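You operate a simulated robot arm through the tools that you are given. There is no shell and no other tool.

The job below is to be done with a simulated robot arm. You get a single attempt, and the scene is never put back.

Task
Wrap small bobbin L203 in film on the small turntable.
Fine: roller arm ON, turn the film knob till film covers it on all sides, arm OFF; leave the other bobbins bare.
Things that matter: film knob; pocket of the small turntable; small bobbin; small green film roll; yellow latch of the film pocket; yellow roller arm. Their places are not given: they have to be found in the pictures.

The check looks at the end state, three seconds after you hand in, the way a careful person would. Anything else that was tipped, shoved, dropped, spilled or broken makes it a failure. A push-on lid holds only when it is set on centred and level and pressed home; a screw cap is set on level and turned clockwise until tight.

Robot
A 6-joint arm with a two-finger parallel gripper, fixed in place. Base frame: the origin is at the foot of the arm, x ahead of it, y to its left, z up; the work surface is at about z = 6. Lengths are in mm, angles in rad, forces in N, time in s.
With the tool pointing down near the work surface it reaches from about 240 to 580 mm from the base axis. Its first joint turns from -2.897 to 2.897 rad. Payload 1.5 kg.
The TCP is the grasp point between the finger pads, 30 mm short of the fingertips. In the tool frame z runs along the fingers and y along their closing line. Largest opening 80 mm; finger width 17, thickness 12; the body of the gripper, 40 by 82 mm, starts 80 mm behind the TCP.
Orientation is told as [roll, pitch, yaw] about the base's x, y, z axes, in that order, counted from this pose: with the fingers straight down and closing along the base's y, the tool's x points along the base's -x, its y along +y and its z along -z.

Tools
- The arm moves only by the tool play_rows. Its argument "moves" is a list of rows, each a list of 2 entries, a list of its own where there are three numbers: the shift along the base's x, y, z in mm, then the turn, a rotation vector about the base's x, y, z in rad. In form: [[[dx, dy, dz], [ax, ay, az]], ...]. A call has 1 to 20 rows; each row is the pose to reach, as a shift and turn from the pose commanded when the call began. "fingers" is the gripper command, from -1 (fully open) to 1 (shut), values between in proportion, set as the call begins (left out, the last holds). Each row takes 0.2 s and may step no farther than 50 mm and 0.15 rad from the row before; otherwise, or with a gripper value out of range, the whole call is refused. Where a pose cannot be reached the arm comes as near as it can. A force on the tool above 40 N (or 10 N above the force at the start of the call, whichever is more), or a blocked arm, ends the call early, and 0.2 s more pass. The fingers move at their own pace (about 72 mm/s each) and stop on an object; they squeeze with about 22 N. The grip force told is the motor's: it shows also when the fingers shut on nothing. Time passes only in rows, and 0.2 s behind the last, so rows that repeat a pose let the fingers close. It gives the time, the measured TCP pose, the force on the tool (base axes), the opening and the grip force at its end, in the units of the frame above (readings bear some noise), with the torque about the TCP (base axes, N m) and any sound that the robot's microphone picked up.
- Cameras (640 x 400 px; columns grow to the right, rows downward): "scene" is fixed at [50.4, 499.5, 604.6]; the picture's right is [-0.89, -0.46, 0.00], its down [-0.24, 0.46, -0.85] and it looks along [0.39, -0.76, -0.52] (base axes); focal length 356 px, centre (320, 200). "wrist" rides on the gripper at [72, -7, -122] in the tool frame; the picture's right is [0.09, 1.00, 0.00], its down [-0.84, 0.08, -0.54] and it looks along [-0.54, 0.05, 0.84] (tool axes); focal length 238 px, centre (320, 200).
- snapshot(camera): a new picture of that camera. The clock stands still meanwhile.
- point_at(camera, pixels): for up to 12 pixels [column, row] of the newest picture of that camera ("zoom" is the newest enlarged one), the place [x, y, z] in the base frame of the surface seen there, good to about 2 mm. The clock stands still meanwhile.
- close_up(camera, box): a new picture of the part [left, top, right, bottom] of that camera's present view, enlarged. The clock stands still meanwhile.
- close_job(): hands the job in; it is judged then, once.

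Open the gripper and draw the arm clear of the work before you hand the job in, unless the task says otherwise.

The tools are called after ">>>" by a JSON object that holds its "method" and its "body". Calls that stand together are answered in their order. play_rows: Moves the arm, as the interface text tells. Its arguments: {"type":"object","properties":{"moves":{"type":"array","items":{"type":"array"}},"fingers":{"type":"number"}},"required":["moves"]} The other tools are called the same way: snapshot (camera) takes a picture; point_at (camera, pixels) gives the place of the surface under pixels of a picture; close_up (camera, box) takes an enlarged picture of a part of a camera's view; close_job () hands the job in.

At the start:

```text
time_s: 0.0
position: [355.0, -3.9, 368.7]
tcp_rot: [0.0, -0.003, -0.002]
ft_force: [0.6, -0.2, 0.2]
ft_torque: [-0.01, 0.0, 0.01]
opening: 80.1
finger_force: 0.0
```

scene: 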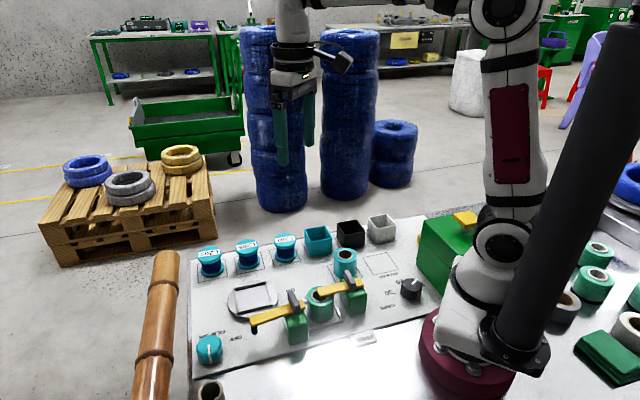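
wrist: 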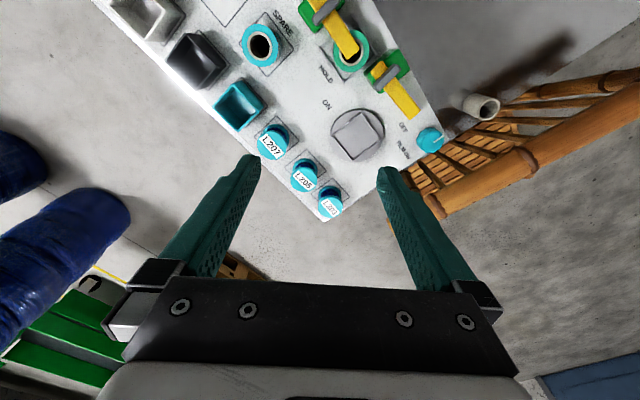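

I start by enlarging the work panel in both views to find the bobbins, turntable, latch, roller arm and knob.

>>> {"method": "close_up", "body": {"camera": "scene", "box": [180, 200, 440, 380]}}

>>> {"method": "close_up", "body": {"camera": "wrist", "box": [220, 0, 520, 220]}}

```text
2.22 times, centred on (310, 290) of scene
```

zoom: 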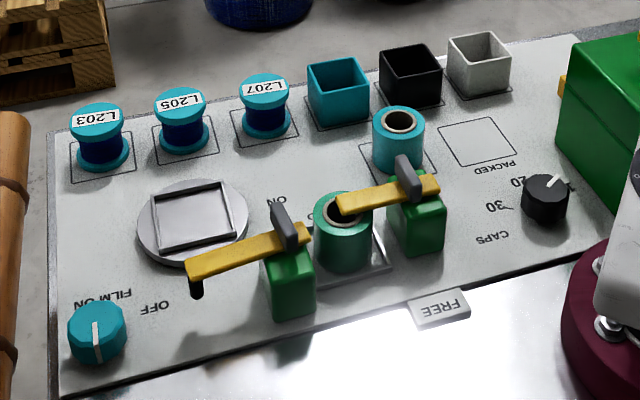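

```text
1.82 times, centred on (370, 110) of wrist
```

zoom: 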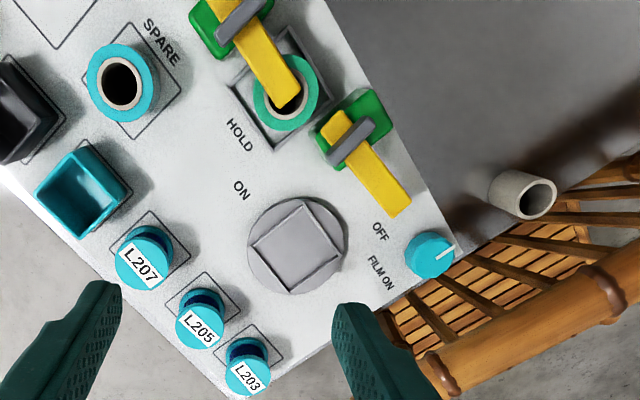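

The panel holds bobbins L203/L205/L207, a turntable with a square pocket, a roller arm (OFF/ON), a latch (HOLD/FREE) over a roll, and a FILM ON knob. I enlarge the details further.

>>> {"method": "close_up", "body": {"camera": "scene", "box": [290, 235, 390, 350]}}

>>> {"method": "close_up", "body": {"camera": "scene", "box": [185, 275, 315, 375]}}

>>> {"method": "close_up", "body": {"camera": "scene", "box": [190, 225, 310, 290]}}

>>> {"method": "close_up", "body": {"camera": "scene", "box": [330, 200, 640, 390]}}

```text
3.48 times, centred on (340, 292) of scene
```

zoom: 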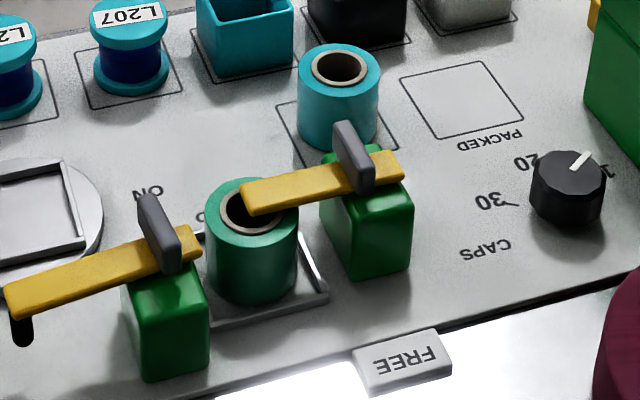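

```text
4.00 times, centred on (250, 325) of scene
```

zoom: 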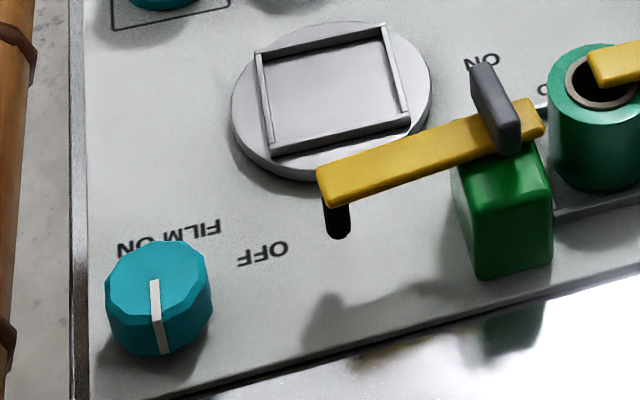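

```text
5.33 times, centred on (250, 258) of scene
```

zoom: 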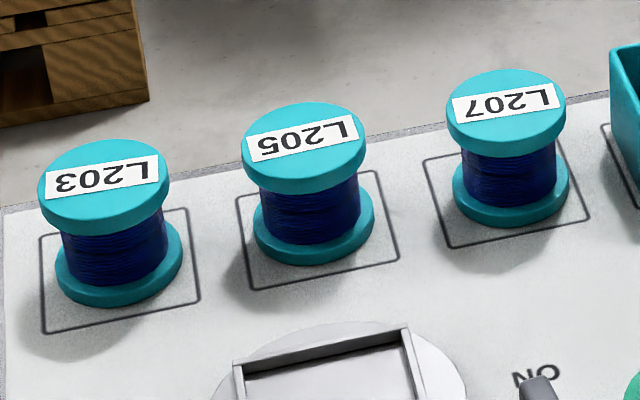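

```text
2.06 times, centred on (485, 295) of scene
```

zoom: 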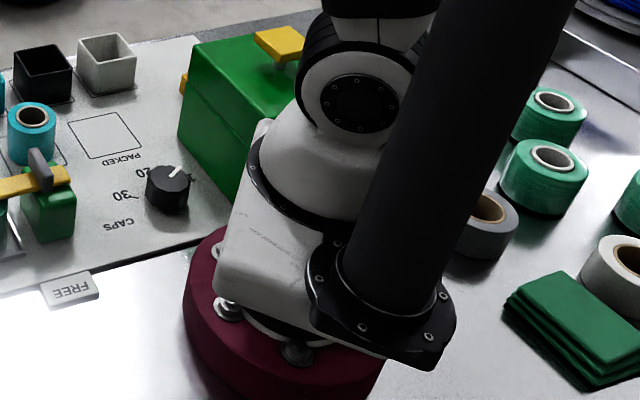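

I now measure the bobbins and the turntable in the newest zoom (L203 cap at (103,180), flange bottom, turntable pocket).

>>> {"method": "point_at", "body": {"camera": "scene", "pixels": [[209, 257], [209, 268], [209, 276], [247, 249], [284, 241], [253, 298], [238, 298], [268, 290], [246, 288], [262, 306], [243, 310], [230, 300]]}}

>>> {"method": "close_up", "body": {"camera": "scene", "box": [225, 275, 315, 345]}}

```text
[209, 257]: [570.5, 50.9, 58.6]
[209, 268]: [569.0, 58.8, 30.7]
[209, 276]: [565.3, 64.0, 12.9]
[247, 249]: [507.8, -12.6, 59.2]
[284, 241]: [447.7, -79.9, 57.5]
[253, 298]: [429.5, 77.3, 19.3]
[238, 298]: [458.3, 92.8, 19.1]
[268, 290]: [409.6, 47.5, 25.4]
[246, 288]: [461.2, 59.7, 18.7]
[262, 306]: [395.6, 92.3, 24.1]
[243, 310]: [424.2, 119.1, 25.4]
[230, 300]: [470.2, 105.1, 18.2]
```

```text
5.71 times, centred on (270, 310) of scene
```

zoom: 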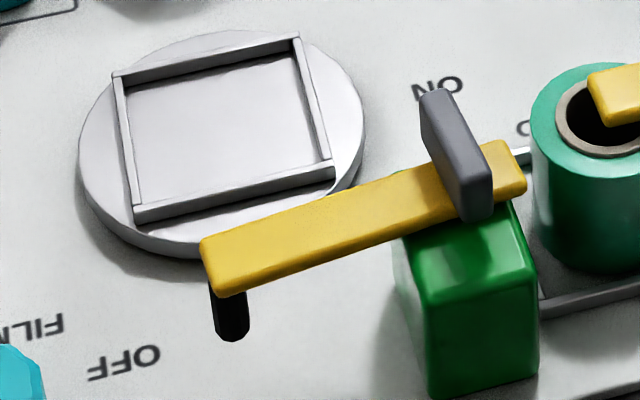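

I measure pocket corners and roller-arm geometry in this enlarged picture.

>>> {"method": "point_at", "body": {"camera": "zoom", "pixels": [[114, 74], [298, 36], [333, 164], [136, 212], [128, 88], [292, 54], [318, 160], [144, 202], [82, 140], [362, 120], [220, 250], [230, 140]]}}

>>> {"method": "point_at", "body": {"camera": "zoom", "pixels": [[205, 242], [215, 285], [232, 335], [500, 148], [520, 185], [340, 220], [438, 92], [432, 110], [482, 180], [480, 215], [470, 270], [460, 390]]}}

```text
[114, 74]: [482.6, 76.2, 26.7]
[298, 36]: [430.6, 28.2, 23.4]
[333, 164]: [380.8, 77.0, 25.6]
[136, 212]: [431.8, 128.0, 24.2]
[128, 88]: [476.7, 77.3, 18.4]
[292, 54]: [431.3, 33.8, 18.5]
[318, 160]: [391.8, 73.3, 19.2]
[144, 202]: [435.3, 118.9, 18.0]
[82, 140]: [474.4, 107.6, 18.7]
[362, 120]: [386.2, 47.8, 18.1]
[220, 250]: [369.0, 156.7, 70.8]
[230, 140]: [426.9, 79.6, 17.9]
```

```text
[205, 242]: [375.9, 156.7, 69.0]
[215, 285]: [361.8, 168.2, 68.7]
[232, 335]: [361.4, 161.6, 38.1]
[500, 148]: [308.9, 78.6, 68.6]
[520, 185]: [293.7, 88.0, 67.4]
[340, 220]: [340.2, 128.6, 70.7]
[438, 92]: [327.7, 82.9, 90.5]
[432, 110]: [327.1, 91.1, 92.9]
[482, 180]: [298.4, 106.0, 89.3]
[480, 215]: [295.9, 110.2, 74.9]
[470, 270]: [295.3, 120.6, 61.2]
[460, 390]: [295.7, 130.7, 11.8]
```

Now I measure the film pocket, its latch and label positions, from a tight zoom.

>>> {"method": "close_up", "body": {"camera": "scene", "box": [295, 260, 375, 340]}}

>>> {"method": "close_up", "body": {"camera": "wrist", "box": [290, 0, 450, 150]}}

```text
5.00 times, centred on (335, 300) of scene
```

zoom: 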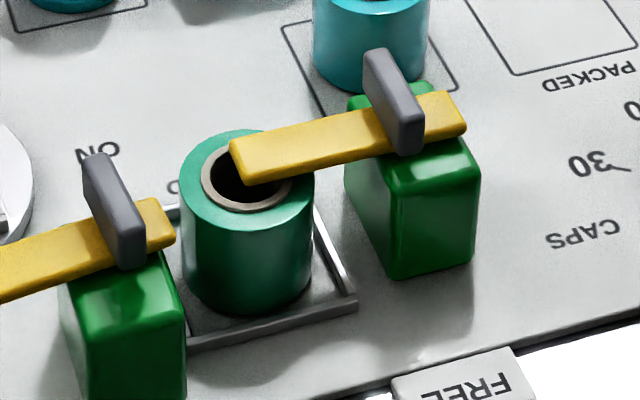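

```text
2.67 times, centred on (370, 75) of wrist
```

zoom: 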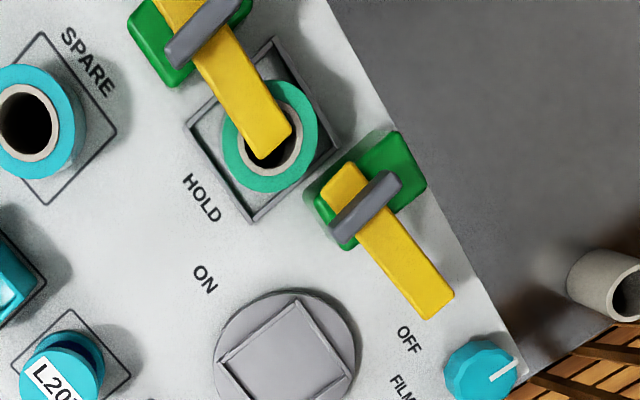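

I get 3D points of the latch, roll, labels and film knob from the scene zoom.

>>> {"method": "point_at", "body": {"camera": "scene", "pixels": [[324, 299], [342, 292], [344, 289], [384, 285], [371, 276], [377, 287], [383, 283], [316, 290], [333, 303], [318, 318], [366, 318], [390, 376]]}}

>>> {"method": "point_at", "body": {"camera": "zoom", "pixels": [[205, 200], [205, 280], [408, 340], [400, 388], [270, 150], [290, 130], [445, 300], [428, 316], [205, 35], [360, 205], [270, 178], [85, 70]]}}

```text
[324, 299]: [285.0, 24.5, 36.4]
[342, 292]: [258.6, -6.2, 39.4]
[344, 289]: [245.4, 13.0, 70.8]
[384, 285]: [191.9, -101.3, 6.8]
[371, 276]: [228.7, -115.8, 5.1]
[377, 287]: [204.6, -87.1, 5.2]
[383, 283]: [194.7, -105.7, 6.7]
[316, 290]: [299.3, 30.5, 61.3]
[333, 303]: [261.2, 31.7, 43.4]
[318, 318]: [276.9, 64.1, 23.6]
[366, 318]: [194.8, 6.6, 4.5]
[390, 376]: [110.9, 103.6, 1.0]
```

```text
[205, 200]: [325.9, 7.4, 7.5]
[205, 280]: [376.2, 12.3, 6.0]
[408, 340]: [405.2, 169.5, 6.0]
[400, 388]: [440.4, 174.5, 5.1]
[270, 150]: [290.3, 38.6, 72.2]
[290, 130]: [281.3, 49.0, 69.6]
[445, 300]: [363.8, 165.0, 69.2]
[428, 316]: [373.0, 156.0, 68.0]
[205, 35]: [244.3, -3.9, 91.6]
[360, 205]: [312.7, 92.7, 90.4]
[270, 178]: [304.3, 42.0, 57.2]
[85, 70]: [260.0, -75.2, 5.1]
```

The latch bar (tip near (286,44,70)) lies over the green roll, so it is at HOLD; roller arm pivot is near (312,95). Next I measure the film knob and the L203 bobbin precisely.

>>> {"method": "close_up", "body": {"camera": "scene", "box": [185, 320, 245, 375]}}

>>> {"method": "close_up", "body": {"camera": "scene", "box": [190, 235, 240, 290]}}

```text
7.27 times, centred on (215, 348) of scene
```

zoom: 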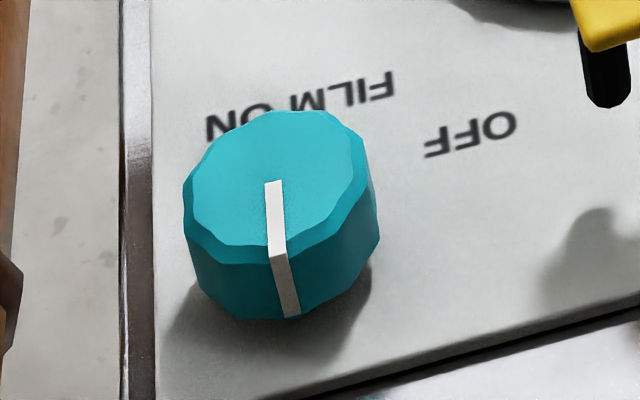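

```text
7.27 times, centred on (215, 262) of scene
```

zoom: 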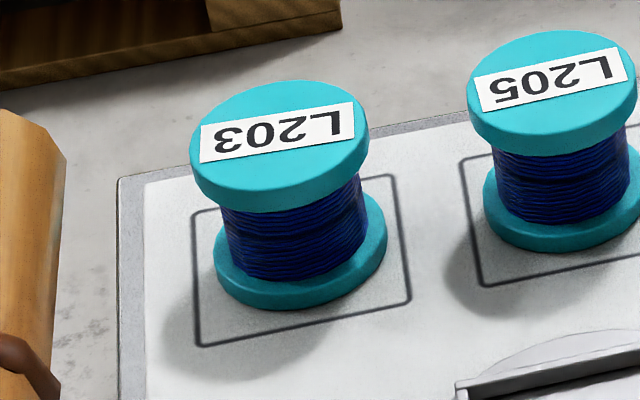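

Zoom shows L203's top disc spanning about (190–370, 82–205) and its bottom flange (214–388, 190–310). I take points on it, then on the knob.

>>> {"method": "point_at", "body": {"camera": "zoom", "pixels": [[192, 140], [366, 125], [275, 84], [285, 190], [279, 135], [250, 200], [290, 260], [240, 292], [300, 304], [384, 240], [216, 258], [350, 120]]}}

>>> {"method": "close_up", "body": {"camera": "scene", "box": [185, 320, 245, 375]}}

```text
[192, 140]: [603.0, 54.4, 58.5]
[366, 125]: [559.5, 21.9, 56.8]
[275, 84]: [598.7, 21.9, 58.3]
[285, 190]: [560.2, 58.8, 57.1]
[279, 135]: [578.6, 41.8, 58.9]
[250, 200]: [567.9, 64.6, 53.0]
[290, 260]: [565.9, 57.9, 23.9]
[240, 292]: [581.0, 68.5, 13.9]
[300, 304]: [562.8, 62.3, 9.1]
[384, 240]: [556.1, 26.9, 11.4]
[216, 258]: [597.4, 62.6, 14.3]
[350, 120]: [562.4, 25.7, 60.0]
```

```text
7.27 times, centred on (215, 348) of scene
```

zoom: 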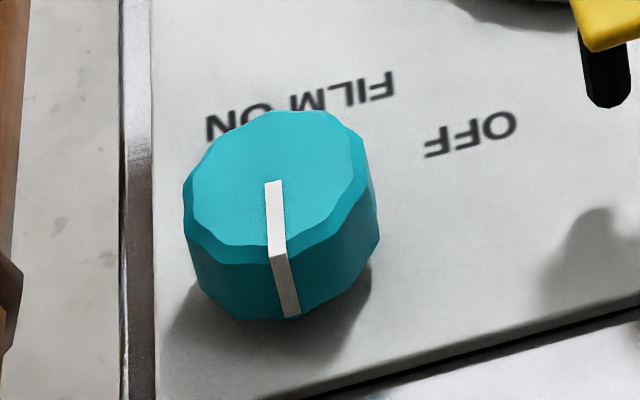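

Top disc centre is about (580, 40, 58.5), diameter ~54. Now the knob points from the zoom.

>>> {"method": "point_at", "body": {"camera": "zoom", "pixels": [[195, 185], [352, 145], [270, 116], [275, 245], [272, 180], [280, 175], [288, 312], [215, 290], [360, 260], [300, 290], [240, 150], [330, 220]]}}

>>> {"method": "close_up", "body": {"camera": "scene", "box": [250, 215, 400, 300]}}

```text
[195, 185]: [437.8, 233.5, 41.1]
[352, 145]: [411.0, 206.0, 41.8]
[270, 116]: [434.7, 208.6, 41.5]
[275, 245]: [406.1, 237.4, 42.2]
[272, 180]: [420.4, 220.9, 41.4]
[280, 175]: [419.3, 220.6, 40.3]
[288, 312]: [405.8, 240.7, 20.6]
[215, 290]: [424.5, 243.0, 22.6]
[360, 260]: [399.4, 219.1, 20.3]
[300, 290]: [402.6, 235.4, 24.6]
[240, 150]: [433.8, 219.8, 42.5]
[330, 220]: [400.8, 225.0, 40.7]
```

```text
4.27 times, centred on (325, 258) of scene
```

zoom: 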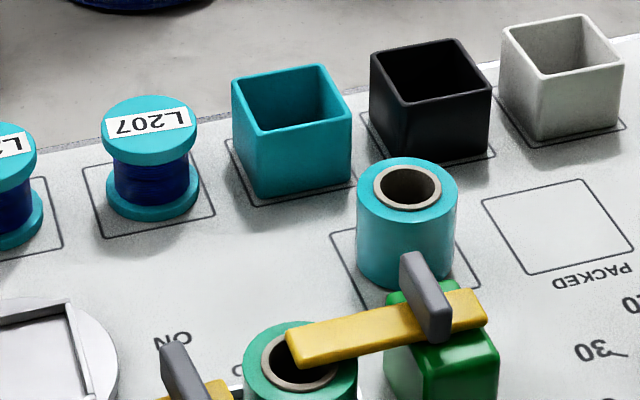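

Knob centre ≈ (421, 221), top z ≈ 41.5, ~40 across, pointer toward angle ~130°. I check nearby obstacles (bamboo rail at (160,290), blue rolls at (280,190)) before moving.

>>> {"method": "point_at", "body": {"camera": "scene", "pixels": [[160, 290], [165, 255], [150, 370], [280, 190], [345, 180], [393, 170], [210, 390], [128, 180], [247, 257], [185, 155], [180, 300], [60, 210]]}}

```text
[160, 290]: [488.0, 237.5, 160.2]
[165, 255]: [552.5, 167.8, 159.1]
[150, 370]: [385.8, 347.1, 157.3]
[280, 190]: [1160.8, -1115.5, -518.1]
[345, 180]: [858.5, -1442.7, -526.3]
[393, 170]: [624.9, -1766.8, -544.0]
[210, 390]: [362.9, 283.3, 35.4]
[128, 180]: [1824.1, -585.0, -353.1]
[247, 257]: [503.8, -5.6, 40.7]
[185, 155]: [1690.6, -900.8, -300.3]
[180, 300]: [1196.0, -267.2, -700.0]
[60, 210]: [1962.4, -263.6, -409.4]
```

A bamboo rail stands at z≈160 near the knob (line through (552,168) and (386,347)), so it's an obstacle. I measure its extent in the wrist view.

>>> {"method": "close_up", "body": {"camera": "wrist", "box": [360, 60, 640, 260]}}

>>> {"method": "close_up", "body": {"camera": "scene", "box": [110, 230, 250, 400]}}

```text
2.00 times, centred on (500, 160) of wrist
```

zoom: 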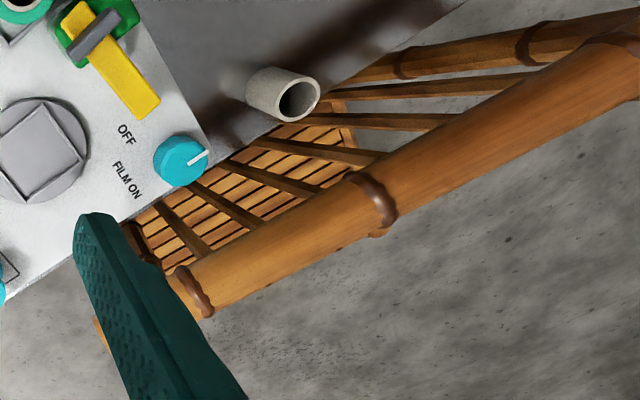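

```text
2.35 times, centred on (180, 315) of scene
```

zoom: 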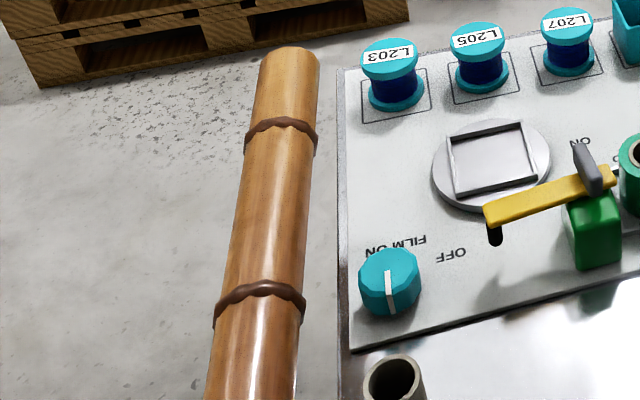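

I take several points along the rail edges and spindles.

>>> {"method": "point_at", "body": {"camera": "wrist", "pixels": [[455, 195], [500, 172], [540, 150], [580, 128], [620, 105], [470, 212], [510, 190], [560, 165], [480, 160], [450, 175], [445, 190], [495, 145]]}}

>>> {"method": "point_at", "body": {"camera": "zoom", "pixels": [[317, 70], [312, 180], [303, 270], [296, 370], [290, 60], [262, 70], [275, 180], [230, 270], [262, 270], [260, 360], [390, 370], [240, 210]]}}

```text
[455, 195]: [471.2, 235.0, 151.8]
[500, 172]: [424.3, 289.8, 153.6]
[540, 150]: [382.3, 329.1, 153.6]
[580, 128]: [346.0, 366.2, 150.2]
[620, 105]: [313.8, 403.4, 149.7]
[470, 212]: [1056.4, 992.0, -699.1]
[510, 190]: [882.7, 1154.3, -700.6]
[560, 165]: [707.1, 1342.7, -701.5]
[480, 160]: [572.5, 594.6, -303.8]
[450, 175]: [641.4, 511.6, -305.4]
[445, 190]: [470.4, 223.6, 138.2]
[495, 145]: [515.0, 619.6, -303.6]
```

```text
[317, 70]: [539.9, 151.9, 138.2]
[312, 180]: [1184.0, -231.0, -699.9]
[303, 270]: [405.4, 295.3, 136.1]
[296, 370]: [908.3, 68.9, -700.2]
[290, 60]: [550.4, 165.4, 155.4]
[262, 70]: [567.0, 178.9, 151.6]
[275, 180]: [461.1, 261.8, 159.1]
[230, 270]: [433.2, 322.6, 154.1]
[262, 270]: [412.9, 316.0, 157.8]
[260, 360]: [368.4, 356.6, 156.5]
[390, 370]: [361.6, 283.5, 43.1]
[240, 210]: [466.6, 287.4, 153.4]
```

The rail's near edge is at about x+y≈693, radius ~22, axis z≈138; L203 itself is clear of it. I move open-fingered above L203, to (580, 40, 150), by eight steps.

>>> {"method": "play_rows", "body": {"moves": [[[28, 5.5, -27], [0, 0, 0]], [[56, 11, -55], [0, 0, 0]], [[84, 16.5, -82], [0, 0, 0]], [[112, 22, -109], [0, 0, 0]], [[140, 27.5, -137], [0, 0, 0]], [[168, 33, -164], [0, 0, 0]], [[196, 38.5, -191], [0, 0, 0]], [[225, 44, -219], [0, 0, 0]], [[225, 44, -219], [0, 0, 0]]], "fingers": -1}}

```text
time_s: 2.0
position: [576.8, 40.1, 147.5]
tcp_rot: [-0.001, 0.0, 0.001]
ft_force: [0.3, -0.1, -0.4]
ft_torque: [0.0, 0.03, -0.02]
opening: 79.9
finger_force: 0.1
out of reach, approached as far as the arm can: row 8, 9
```

The arm stopped at (576.8, 40.1, 147.5), slightly short. I look from both cameras to refine the bobbin's centre.

>>> {"method": "snapshot", "body": {"camera": "wrist"}}

>>> {"method": "close_up", "body": {"camera": "scene", "box": [180, 180, 300, 290]}}

```text
taken
```

wrist: 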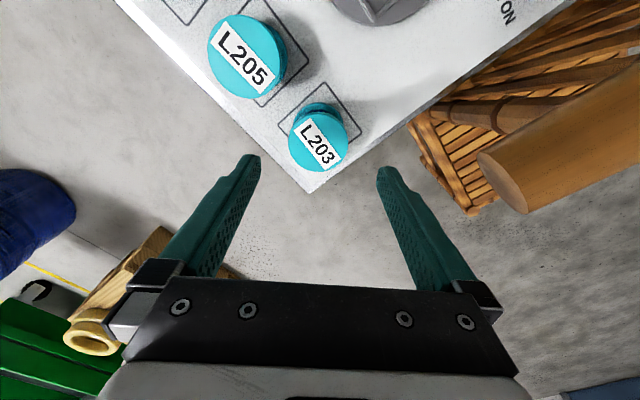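

```text
3.64 times, centred on (240, 235) of scene
```

zoom: 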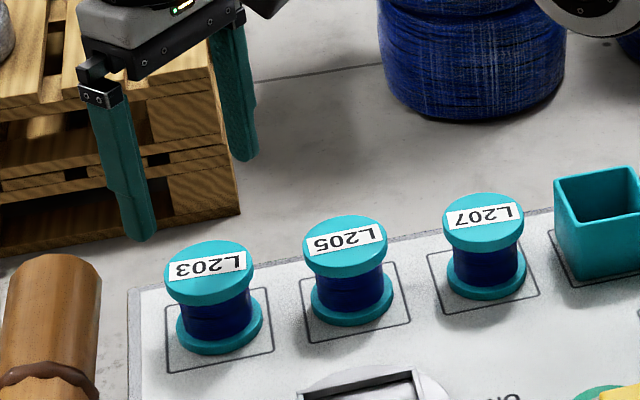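

L203's disc is at (318,143) in the wrist view, about straight below the TCP. I sample its rim there.

>>> {"method": "point_at", "body": {"camera": "wrist", "pixels": [[318, 170], [291, 144], [345, 142], [318, 114], [318, 143], [300, 124], [337, 162], [337, 124], [300, 160], [246, 60], [210, 55], [285, 62]]}}

```text
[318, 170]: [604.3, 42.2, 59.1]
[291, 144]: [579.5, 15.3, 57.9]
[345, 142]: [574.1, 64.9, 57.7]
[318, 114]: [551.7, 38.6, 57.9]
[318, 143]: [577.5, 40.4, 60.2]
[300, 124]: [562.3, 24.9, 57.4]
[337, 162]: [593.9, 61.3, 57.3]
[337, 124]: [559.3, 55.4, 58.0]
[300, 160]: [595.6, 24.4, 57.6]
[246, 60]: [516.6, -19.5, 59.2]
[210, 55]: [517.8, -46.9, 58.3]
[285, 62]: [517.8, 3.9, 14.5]
```

Disc centre is (578, 40), top z 58. I descend halfway first, watching what x is reachable lower down.

>>> {"method": "play_rows", "body": {"moves": [[[-2, 0, -20], [0, 0, 0]], [[-2, 0, -40], [0, 0, 0]], [[-2, 0, -40], [0, 0, 0]]]}}

```text
time_s: 2.8
position: [573.3, 41.7, 107.6]
tcp_rot: [0.001, -0.002, -0.002]
ft_force: [0.3, 0.0, -0.3]
ft_torque: [-0.03, -0.04, 0.0]
opening: 80.0
finger_force: 0.0
```

Reached (573.3, 41.7, 107.6), not limited here. I continue down to z≈50 around the top flange, with x≈577.

>>> {"method": "play_rows", "body": {"moves": [[[3, -1, -15], [0, 0, 0]], [[3, -1, -30], [0, 0, 0]], [[3, -1, -45], [0, 0, 0]], [[3, -1, -57], [0, 0, 0]], [[3, -1, -57], [0, 0, 0]]]}}

>>> {"method": "snapshot", "body": {"camera": "wrist"}}

>>> {"method": "close_up", "body": {"camera": "scene", "box": [180, 180, 300, 290]}}

```text
time_s: 4.0
position: [574.7, 41.2, 51.2]
tcp_rot: [0.002, -0.002, -0.003]
ft_force: [0.1, 0.6, -0.2]
ft_torque: [-0.01, -0.02, -0.01]
opening: 79.8
finger_force: 0.1
```

```text
taken
```

wrist: 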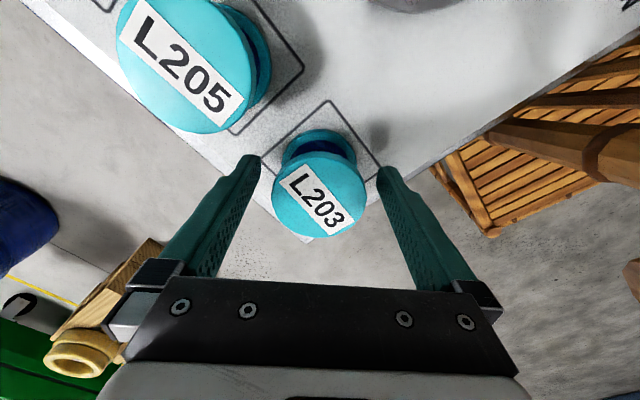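

```text
3.64 times, centred on (240, 235) of scene
```

zoom: 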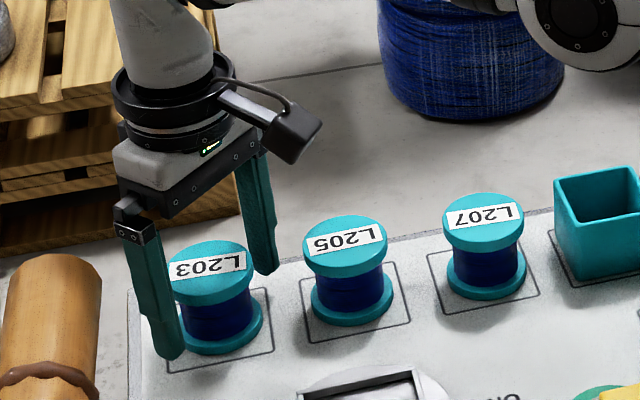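

The disc (centre ≈ (319,194)) sits between the fingers. I check its rim centre once more before closing.

>>> {"method": "point_at", "body": {"camera": "wrist", "pixels": [[320, 235], [273, 195], [366, 190], [320, 153], [319, 194], [290, 225], [350, 160]]}}

```text
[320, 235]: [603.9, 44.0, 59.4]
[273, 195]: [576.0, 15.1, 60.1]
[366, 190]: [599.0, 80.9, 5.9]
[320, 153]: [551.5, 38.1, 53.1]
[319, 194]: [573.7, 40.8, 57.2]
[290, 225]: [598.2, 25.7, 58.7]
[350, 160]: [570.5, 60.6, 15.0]
```

Rim midpoints give centre (578, 40.5). I shift 2.5 mm in x, then close the fingers and wait.

>>> {"method": "play_rows", "body": {"moves": [[[2.5, -0.5, -1], [0, 0, 0]], [[2.5, -0.5, -1], [0, 0, 0]]]}}

>>> {"method": "play_rows", "body": {"moves": [[[0, 0, 0], [0, 0, 0]], [[0, 0, 0], [0, 0, 0]], [[0, 0, 0], [0, 0, 0]], [[0, 0, 0], [0, 0, 0]]], "fingers": 1}}

>>> {"method": "snapshot", "body": {"camera": "wrist"}}

```text
time_s: 4.6
position: [578.3, 39.3, 50.3]
tcp_rot: [-0.001, -0.002, -0.002]
ft_force: [-0.3, 0.3, 0.3]
ft_torque: [0.0, 0.0, -0.03]
opening: 80.2
finger_force: 0.1
```

```text
time_s: 5.6
position: [578.2, 40.3, 50.5]
tcp_rot: [0.0, -0.003, -0.001]
ft_force: [-0.4, -0.5, 1.3]
ft_torque: [-0.07, 0.03, -0.02]
opening: 54.4
finger_force: 22.1
```

```text
taken
```

wrist: 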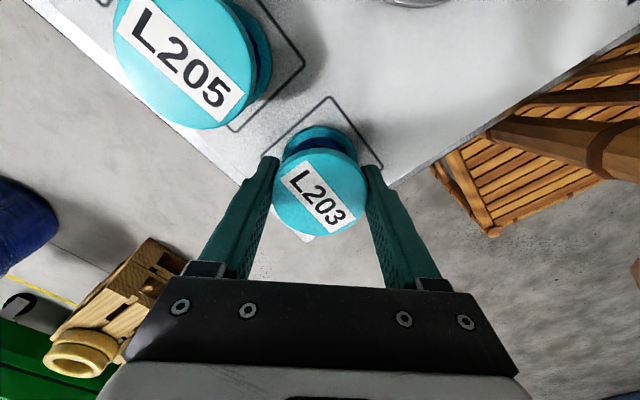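

Gripped at 54.4 mm opening with 22 N. I lift gently and draw inward slightly to remain within reach.

>>> {"method": "play_rows", "body": {"moves": [[[0, 0, 10], [0, 0, 0]], [[0, 0, 25], [0, 0, 0]], [[-4, 0, 45], [0, 0, 0]], [[-10, 0, 65], [0, 0, 0]], [[-10, 0, 65], [0, 0, 0]]]}}

>>> {"method": "close_up", "body": {"camera": "scene", "box": [180, 180, 300, 290]}}

```text
time_s: 6.8
position: [568.5, 40.2, 115.8]
tcp_rot: [-0.001, -0.001, -0.001]
ft_force: [0.1, -0.4, -2.1]
ft_torque: [0.01, 0.0, 0.0]
opening: 54.5
finger_force: 22.1
```

```text
3.64 times, centred on (240, 235) of scene
```

zoom: 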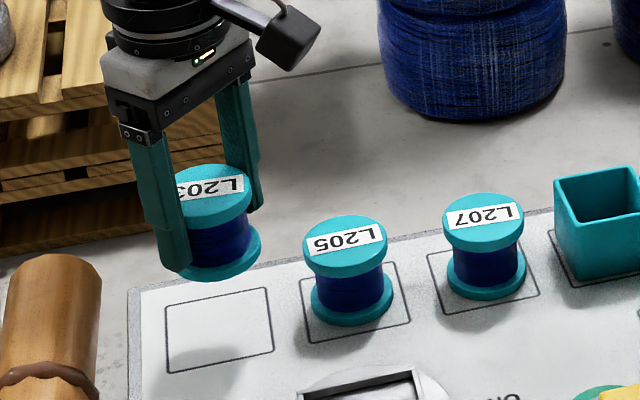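

The bobbin hangs level and clear. I carry it at this height to above the pocket centre (431.5, 77.3).

>>> {"method": "play_rows", "body": {"moves": [[[-25, 7, 5], [0, 0, 0]], [[-55, 15, 5], [0, 0, 0]], [[-85, 23, 5], [0, 0, 0]], [[-112, 30, 5], [0, 0, 0]], [[-137, 37, 5], [0, 0, 0]], [[-137, 37, 5], [0, 0, 0]]]}}

>>> {"method": "close_up", "body": {"camera": "scene", "box": [180, 220, 320, 350]}}

>>> {"method": "snapshot", "body": {"camera": "wrist"}}

```text
time_s: 8.2
position: [430.0, 76.6, 121.0]
tcp_rot: [0.0, -0.002, -0.002]
ft_force: [-0.3, 0.2, -1.5]
ft_torque: [0.01, -0.04, 0.03]
opening: 54.3
finger_force: 21.8
```

```text
3.08 times, centred on (250, 285) of scene
```

zoom: 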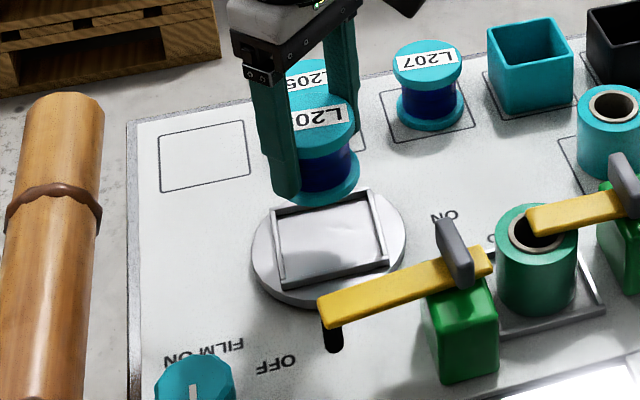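

```text
taken
```

wrist: 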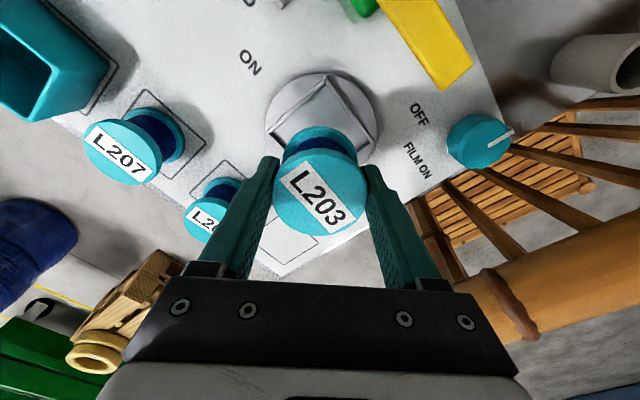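

I verify the pocket corners from the wrist view, which is closer.

>>> {"method": "close_up", "body": {"camera": "wrist", "box": [250, 60, 400, 170]}}

```text
3.64 times, centred on (325, 115) of wrist
```

zoom: 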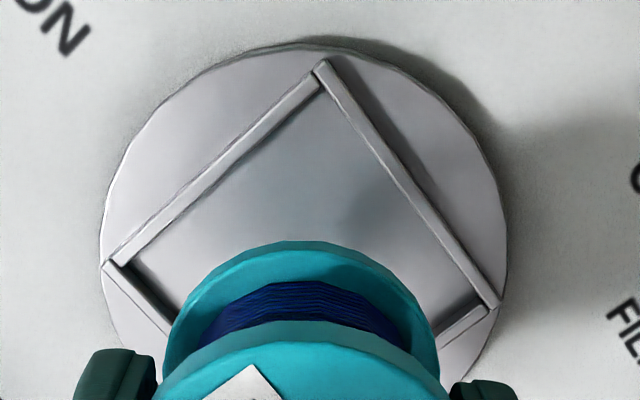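

>>> {"method": "point_at", "body": {"camera": "zoom", "pixels": [[322, 66], [110, 263], [494, 300], [322, 92], [128, 262], [482, 306], [215, 170], [410, 190], [225, 185], [398, 195], [300, 250]]}}

```text
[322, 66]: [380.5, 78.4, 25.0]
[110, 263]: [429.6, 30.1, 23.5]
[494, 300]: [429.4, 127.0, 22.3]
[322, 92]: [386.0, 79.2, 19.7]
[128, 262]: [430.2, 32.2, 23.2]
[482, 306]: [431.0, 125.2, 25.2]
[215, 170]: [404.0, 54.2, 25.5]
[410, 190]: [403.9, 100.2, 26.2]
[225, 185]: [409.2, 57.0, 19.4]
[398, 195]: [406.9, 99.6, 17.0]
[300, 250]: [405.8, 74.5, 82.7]
```

Pocket centre confirmed about (430.5, 78). I lower to about 3 mm above the pocket floor.

>>> {"method": "play_rows", "body": {"moves": [[[0.5, 1, -15], [0, 0, 0]], [[0.5, 1, -30], [0, 0, 0]], [[0.5, 1, -42], [0, 0, 0]], [[0.5, 1, -50], [0, 0, 0]], [[0.5, 1, -55], [0, 0, 0]], [[0.5, 1, -55], [0, 0, 0]]]}}

>>> {"method": "close_up", "body": {"camera": "scene", "box": [200, 240, 310, 340]}}

>>> {"method": "close_up", "body": {"camera": "wrist", "box": [220, 60, 420, 250]}}

```text
time_s: 9.6
position: [431.0, 78.8, 66.2]
tcp_rot: [0.001, -0.002, -0.002]
ft_force: [0.1, -0.1, -1.2]
ft_torque: [-0.04, -0.03, 0.0]
opening: 54.2
finger_force: 22.0
```

```text
4.00 times, centred on (255, 290) of scene
```

zoom: 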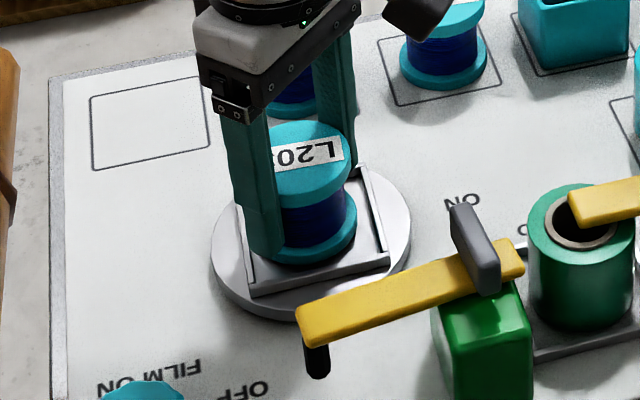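

```text
2.11 times, centred on (320, 155) of wrist
```

zoom: 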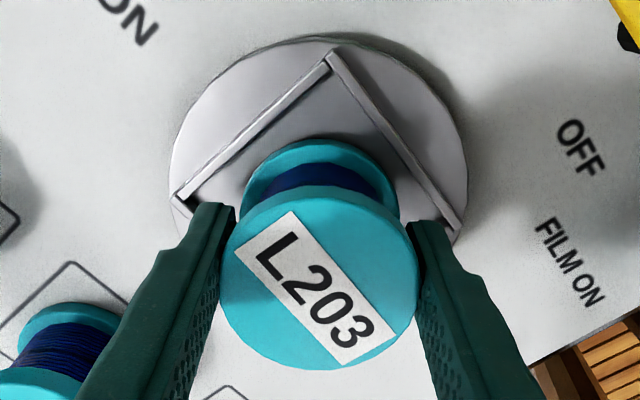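

The bobbin is inside the pocket walls. I lower the last millimetres slowly, looking for the contact force.

>>> {"method": "play_rows", "body": {"moves": [[[0, 0, -1], [0, 0, 0]], [[0, 0, -2], [0, 0, 0]], [[0, 0, -3], [0, 0, 0]], [[0, 0, -3], [0, 0, 0]]]}}

```text
time_s: 10.6
position: [432.5, 78.7, 62.5]
tcp_rot: [0.001, -0.002, -0.002]
ft_force: [-1.8, 1.0, 3.0]
ft_torque: [-0.08, 0.01, 0.03]
opening: 54.3
finger_force: 21.8
```

Contact: Fz rose from −1.2 to +3.0 N, so the bobbin rests on the floor. I open the fingers.

>>> {"method": "play_rows", "body": {"moves": [[[0, 0, 0], [0, 0, 0]], [[0, 0, 0], [0, 0, 0]], [[0, 0, 0], [0, 0, 0]]], "fingers": -0.75}}

>>> {"method": "close_up", "body": {"camera": "wrist", "box": [220, 60, 420, 250]}}

>>> {"method": "close_up", "body": {"camera": "scene", "box": [200, 240, 310, 340]}}

```text
time_s: 11.4
position: [432.4, 78.0, 62.3]
tcp_rot: [0.001, -0.002, -0.002]
ft_force: [-0.5, 0.0, 0.0]
ft_torque: [-0.01, 0.0, -0.01]
opening: 70.1
finger_force: 0.1
```

```text
2.11 times, centred on (320, 155) of wrist
```

zoom: 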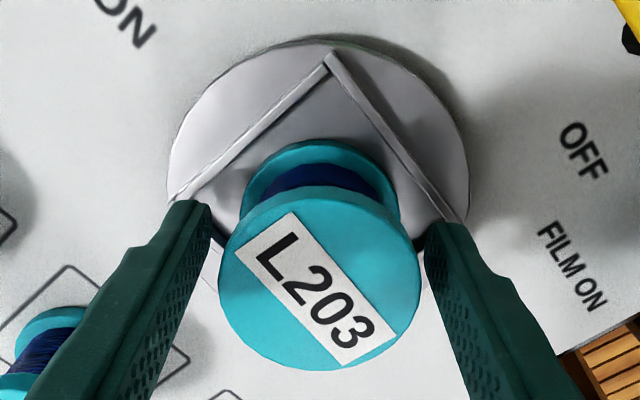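

```text
4.00 times, centred on (255, 290) of scene
```

zoom: 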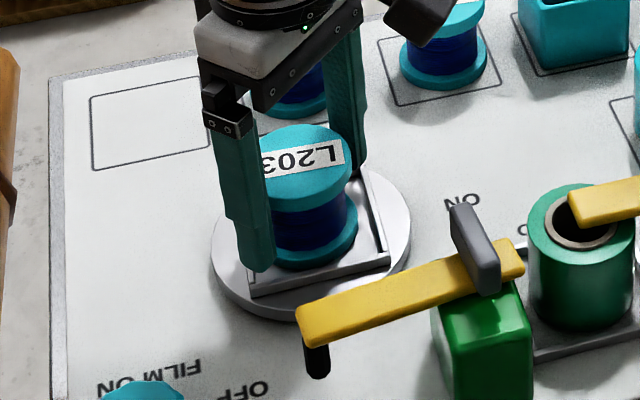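

L203 stands in the pocket. I retreat straight up and then move over the roller-arm handle near (313, 95), yawing −0.70 rad to align with the grey fin.

>>> {"method": "play_rows", "body": {"moves": [[[-0.5, 0, 15], [0, 0, 0]], [[-0.5, 0, 40], [0, 0, 0]], [[-0.5, 0, 75], [0, 0, 0]], [[-0.5, 0, 110], [0, 0, 0]], [[-30, 4, 115], [0, 0, -0.14]], [[-60, 8, 115], [0, 0, -0.28]], [[-90, 12, 115], [0, 0, -0.42]], [[-110, 15, 115], [0, 0, -0.56]], [[-119, 17, 115], [0, 0, -0.7]], [[-119, 17, 115], [0, 0, -0.7]]], "fingers": -0.75}}

>>> {"method": "snapshot", "body": {"camera": "wrist"}}

>>> {"method": "snapshot", "body": {"camera": "scene"}}

```text
time_s: 13.6
position: [312.1, 94.0, 177.7]
tcp_rot: [0.0, -0.001, -0.701]
ft_force: [-0.8, 1.0, 0.3]
ft_torque: [-0.04, 0.0, 0.0]
opening: 69.9
finger_force: 0.0
```

```text
taken
```

wrist: 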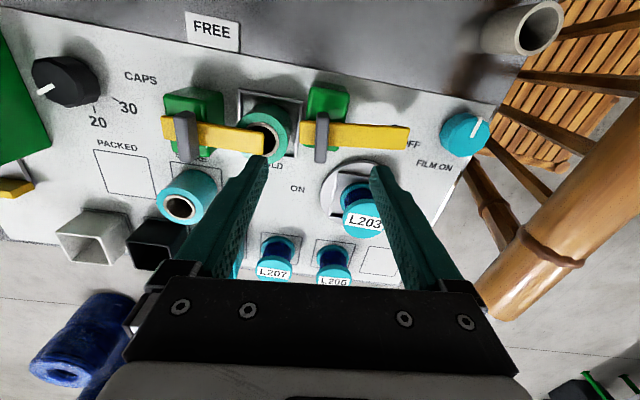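

```text
taken
```

scene: 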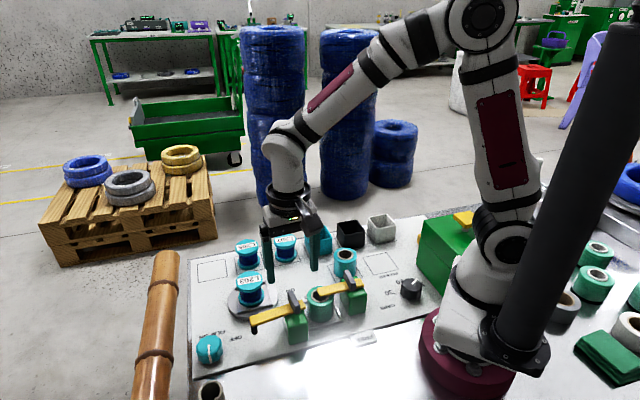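

The grey fin at (321,140) is now aligned with the finger plane, bar horizontal. I enlarge to measure the fin and bar precisely.

>>> {"method": "close_up", "body": {"camera": "wrist", "box": [270, 70, 430, 210]}}

```text
2.86 times, centred on (350, 140) of wrist
```

zoom: 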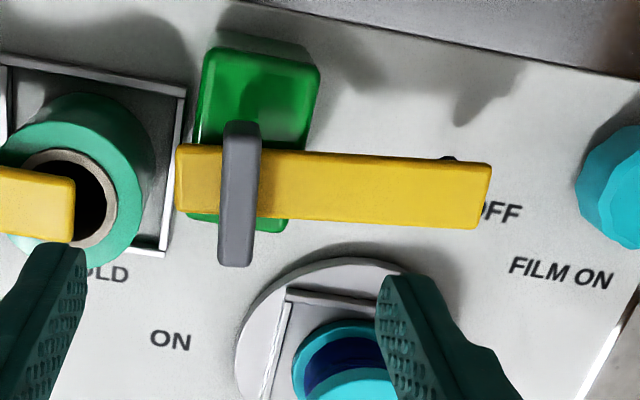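

>>> {"method": "point_at", "body": {"camera": "zoom", "pixels": [[242, 128], [236, 258], [229, 190], [251, 190], [240, 190], [180, 150], [180, 205], [485, 170], [475, 222], [350, 185], [210, 175], [280, 185]]}}

```text
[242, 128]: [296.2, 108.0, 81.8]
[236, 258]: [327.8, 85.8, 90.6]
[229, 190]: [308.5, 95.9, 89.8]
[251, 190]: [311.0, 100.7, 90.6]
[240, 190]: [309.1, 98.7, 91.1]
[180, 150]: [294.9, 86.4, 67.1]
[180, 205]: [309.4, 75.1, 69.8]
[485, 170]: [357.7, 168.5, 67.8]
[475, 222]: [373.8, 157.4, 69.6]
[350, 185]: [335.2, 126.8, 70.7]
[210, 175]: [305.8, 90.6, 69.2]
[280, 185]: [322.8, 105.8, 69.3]
```

I check the green post's top to infer where the pivot axis is, compared to the fin.

>>> {"method": "point_at", "body": {"camera": "zoom", "pixels": [[212, 55], [312, 72], [205, 135], [310, 140], [260, 100], [195, 215], [285, 228], [275, 225], [215, 90], [305, 110]]}}

>>> {"method": "close_up", "body": {"camera": "scene", "box": [245, 280, 325, 350]}}

```text
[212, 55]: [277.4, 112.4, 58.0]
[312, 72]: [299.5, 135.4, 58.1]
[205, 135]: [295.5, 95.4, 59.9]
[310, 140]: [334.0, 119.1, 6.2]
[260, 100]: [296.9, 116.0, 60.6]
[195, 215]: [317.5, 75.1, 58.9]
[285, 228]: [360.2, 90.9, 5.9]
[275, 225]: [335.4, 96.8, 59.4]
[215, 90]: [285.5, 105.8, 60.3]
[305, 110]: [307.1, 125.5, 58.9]
```

```text
5.71 times, centred on (285, 315) of scene
```

zoom: 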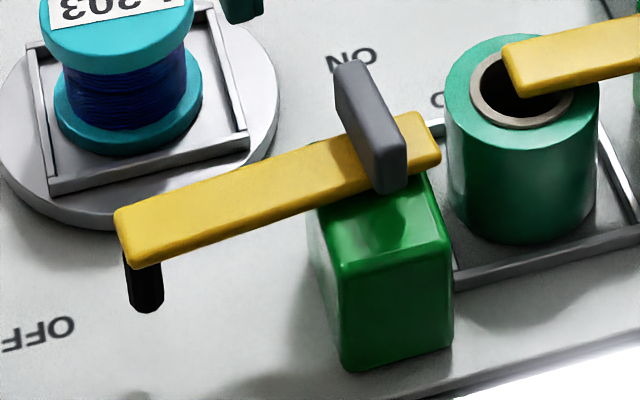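

Post and bar lines cross near (313, 97), which matches the fin centre (312, 97), top z≈91. I narrow the opening to 40 mm and lower to TCP z≈104 so tips stay above the bar.

>>> {"method": "play_rows", "body": {"moves": [[[0.2, 2.5, -15], [0, 0, 0]], [[0.2, 2.5, -35], [0, 0, 0]], [[0.2, 2.5, -50], [0, 0, 0]], [[0.2, 2.5, -62], [0, 0, 0]], [[0.2, 2.5, -73.5], [0, 0, 0]], [[0.2, 2.5, -73.5], [0, 0, 0]]], "fingers": 0}}

>>> {"method": "close_up", "body": {"camera": "wrist", "box": [220, 80, 460, 290]}}

>>> {"method": "close_up", "body": {"camera": "scene", "box": [230, 240, 360, 350]}}

```text
time_s: 15.0
position: [312.9, 97.9, 104.8]
tcp_rot: [0.001, -0.002, -0.701]
ft_force: [-0.5, -1.3, 0.3]
ft_torque: [0.03, -0.01, 0.01]
opening: 39.8
finger_force: 0.1
```

```text
1.90 times, centred on (340, 185) of wrist
```

zoom: 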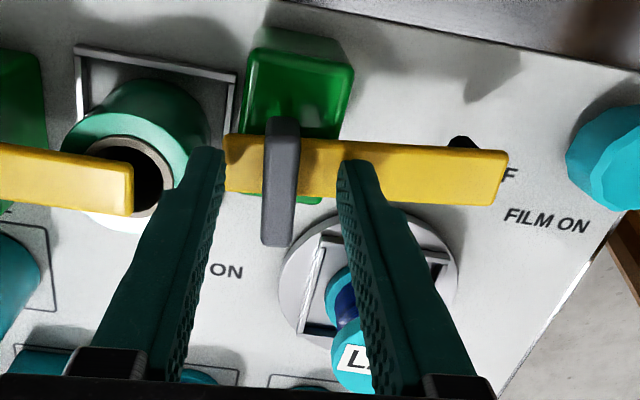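

```text
3.64 times, centred on (295, 295) of scene
```

zoom: 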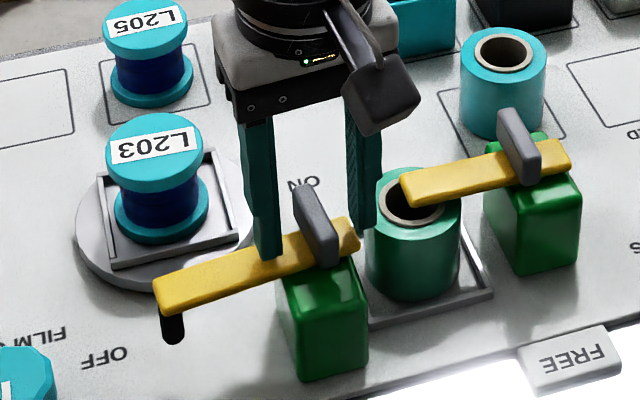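

The fin sits between the fingertips within 2–3 mm of the tool axis. I close on it.

>>> {"method": "play_rows", "body": {"moves": [[[-0.8, 0.3, 0], [0, 0, 0]], [[-0.8, 0.3, 0], [0, 0, 0]], [[-0.8, 0.3, 0], [0, 0, 0]], [[-0.8, 0.3, 0], [0, 0, 0]]], "fingers": 1}}

>>> {"method": "close_up", "body": {"camera": "wrist", "box": [220, 80, 460, 290]}}

```text
time_s: 16.0
position: [312.3, 98.1, 104.3]
tcp_rot: [-0.003, -0.001, -0.702]
ft_force: [-1.5, -9.1, -0.4]
ft_torque: [-0.26, -0.1, -0.04]
opening: 12.2
finger_force: 29.5
```

```text
1.90 times, centred on (340, 185) of wrist
```

zoom: 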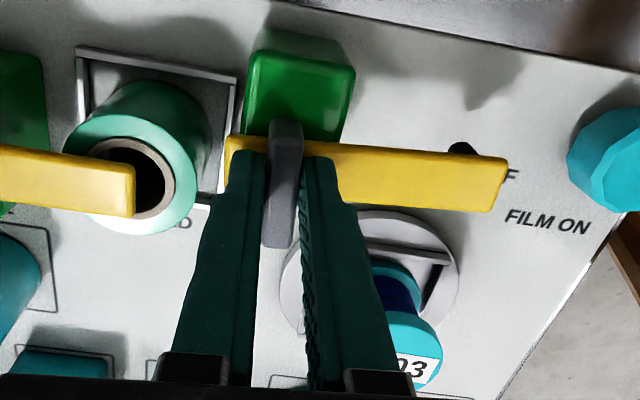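

Gripped the fin (12.2 mm) but with −9 N side load along y; I shift ~1.5 mm to relax it before turning.

>>> {"method": "play_rows", "body": {"moves": [[[-0.6, -1.0, 0], [0, 0, 0]], [[-0.9, -1.5, 0], [0, 0, 0]], [[-0.9, -1.5, 0], [0, 0, 0]]]}}

```text
time_s: 16.8
position: [312.9, 97.9, 103.8]
tcp_rot: [0.001, -0.003, -0.701]
ft_force: [8.5, 36.0, -14.5]
ft_torque: [0.52, -0.11, 0.14]
opening: 11.6
finger_force: 29.3
```

Very stiff: force swung to +36 N, so the neutral point is ~1.2 mm back. I return most of that shift.

>>> {"method": "play_rows", "body": {"moves": [[[0.4, 0.7, 0], [0, 0, 0]], [[0.7, 1.2, 0], [0, 0, 0]], [[0.7, 1.2, 0], [0, 0, 0]]]}}

```text
time_s: 17.6
position: [313.6, 97.7, 104.2]
tcp_rot: [-0.001, -0.003, -0.701]
ft_force: [3.4, 2.6, 12.6]
ft_torque: [-0.02, -0.22, 0.05]
opening: 11.9
finger_force: 29.5
```

Forces are now small (3.4, 2.6, 12.6). I turn the handle clockwise by 0.15 rad as a trial.

>>> {"method": "play_rows", "body": {"moves": [[[0, 0, 0], [0, 0, -0.05]], [[0, 0, 0], [0, 0, -0.1]], [[0, 0, 0], [0, 0, -0.15]], [[0, 0, 0], [0, 0, -0.15]]]}}

>>> {"method": "close_up", "body": {"camera": "wrist", "box": [220, 80, 460, 290]}}

```text
time_s: 18.6
position: [312.0, 98.3, 104.8]
tcp_rot: [0.003, -0.003, -0.852]
ft_force: [10.7, -12.2, 16.2]
ft_torque: [-0.3, -0.2, -0.01]
opening: 11.6
finger_force: 28.9
```

```text
1.90 times, centred on (340, 185) of wrist
```

zoom: 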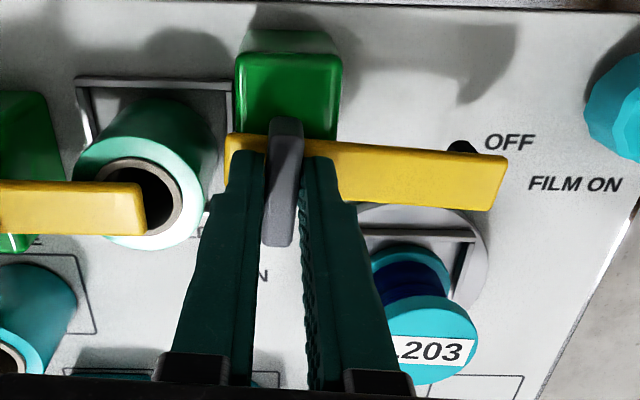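

The bar follows the gripper. The side force suggests the true pivot is ~2.5 mm toward −x, −y of the tool axis, so I continue turning with a matching small shift and watch the forces.

>>> {"method": "play_rows", "body": {"moves": [[[0.3, -0.35, 0.3], [0, 0, 0]], [[0.45, -0.6, 0.4], [0, 0, -0.07]], [[0.56, -0.81, 0.4], [0, 0, -0.15]], [[0.66, -1.05, 0.4], [0, 0, -0.22]], [[0.75, -1.3, 0.4], [0, 0, -0.3]], [[0.75, -1.3, 0.4], [0, 0, -0.3]]]}}

>>> {"method": "close_up", "body": {"camera": "scene", "box": [230, 240, 360, 350]}}

```text
time_s: 20.0
position: [313.3, 96.9, 103.9]
tcp_rot: [0.0, -0.002, -1.152]
ft_force: [21.9, 33.0, -5.3]
ft_torque: [0.73, -0.29, 0.05]
opening: 11.6
finger_force: 29.6
```

```text
3.64 times, centred on (295, 295) of scene
```

zoom: 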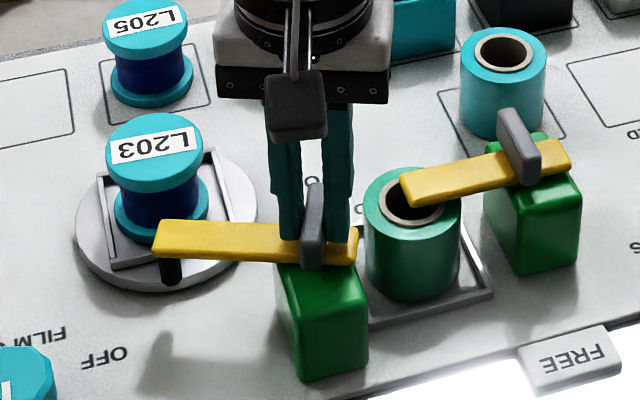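

Bar now points between turntable and ON, but the side load grew to (22, 33) N, so I over-corrected. I relax by (+0.7, +1.0) mm first, then turn 0.15 rad more.

>>> {"method": "play_rows", "body": {"moves": [[[0.4, 0.6, 0], [0, 0, 0]], [[0.7, 1.0, 0], [0, 0, 0]], [[0.7, 1.0, 0], [0, 0, 0]]]}}

>>> {"method": "play_rows", "body": {"moves": [[[0.18, -0.13, 0], [0, 0, -0.075]], [[0.36, -0.26, 0], [0, 0, -0.15]], [[0.36, -0.26, 0], [0, 0, -0.15]]]}}

```text
time_s: 20.8
position: [313.7, 98.0, 104.8]
tcp_rot: [0.002, -0.001, -1.151]
ft_force: [16.2, 7.3, 17.8]
ft_torque: [0.47, -0.21, 0.02]
opening: 11.6
finger_force: 29.5
```

```text
time_s: 21.6
position: [315.0, 97.2, 104.7]
tcp_rot: [0.001, -0.001, -1.302]
ft_force: [16.5, -1.0, 21.7]
ft_torque: [-0.15, -0.38, 0.03]
opening: 11.8
finger_force: 28.5
```

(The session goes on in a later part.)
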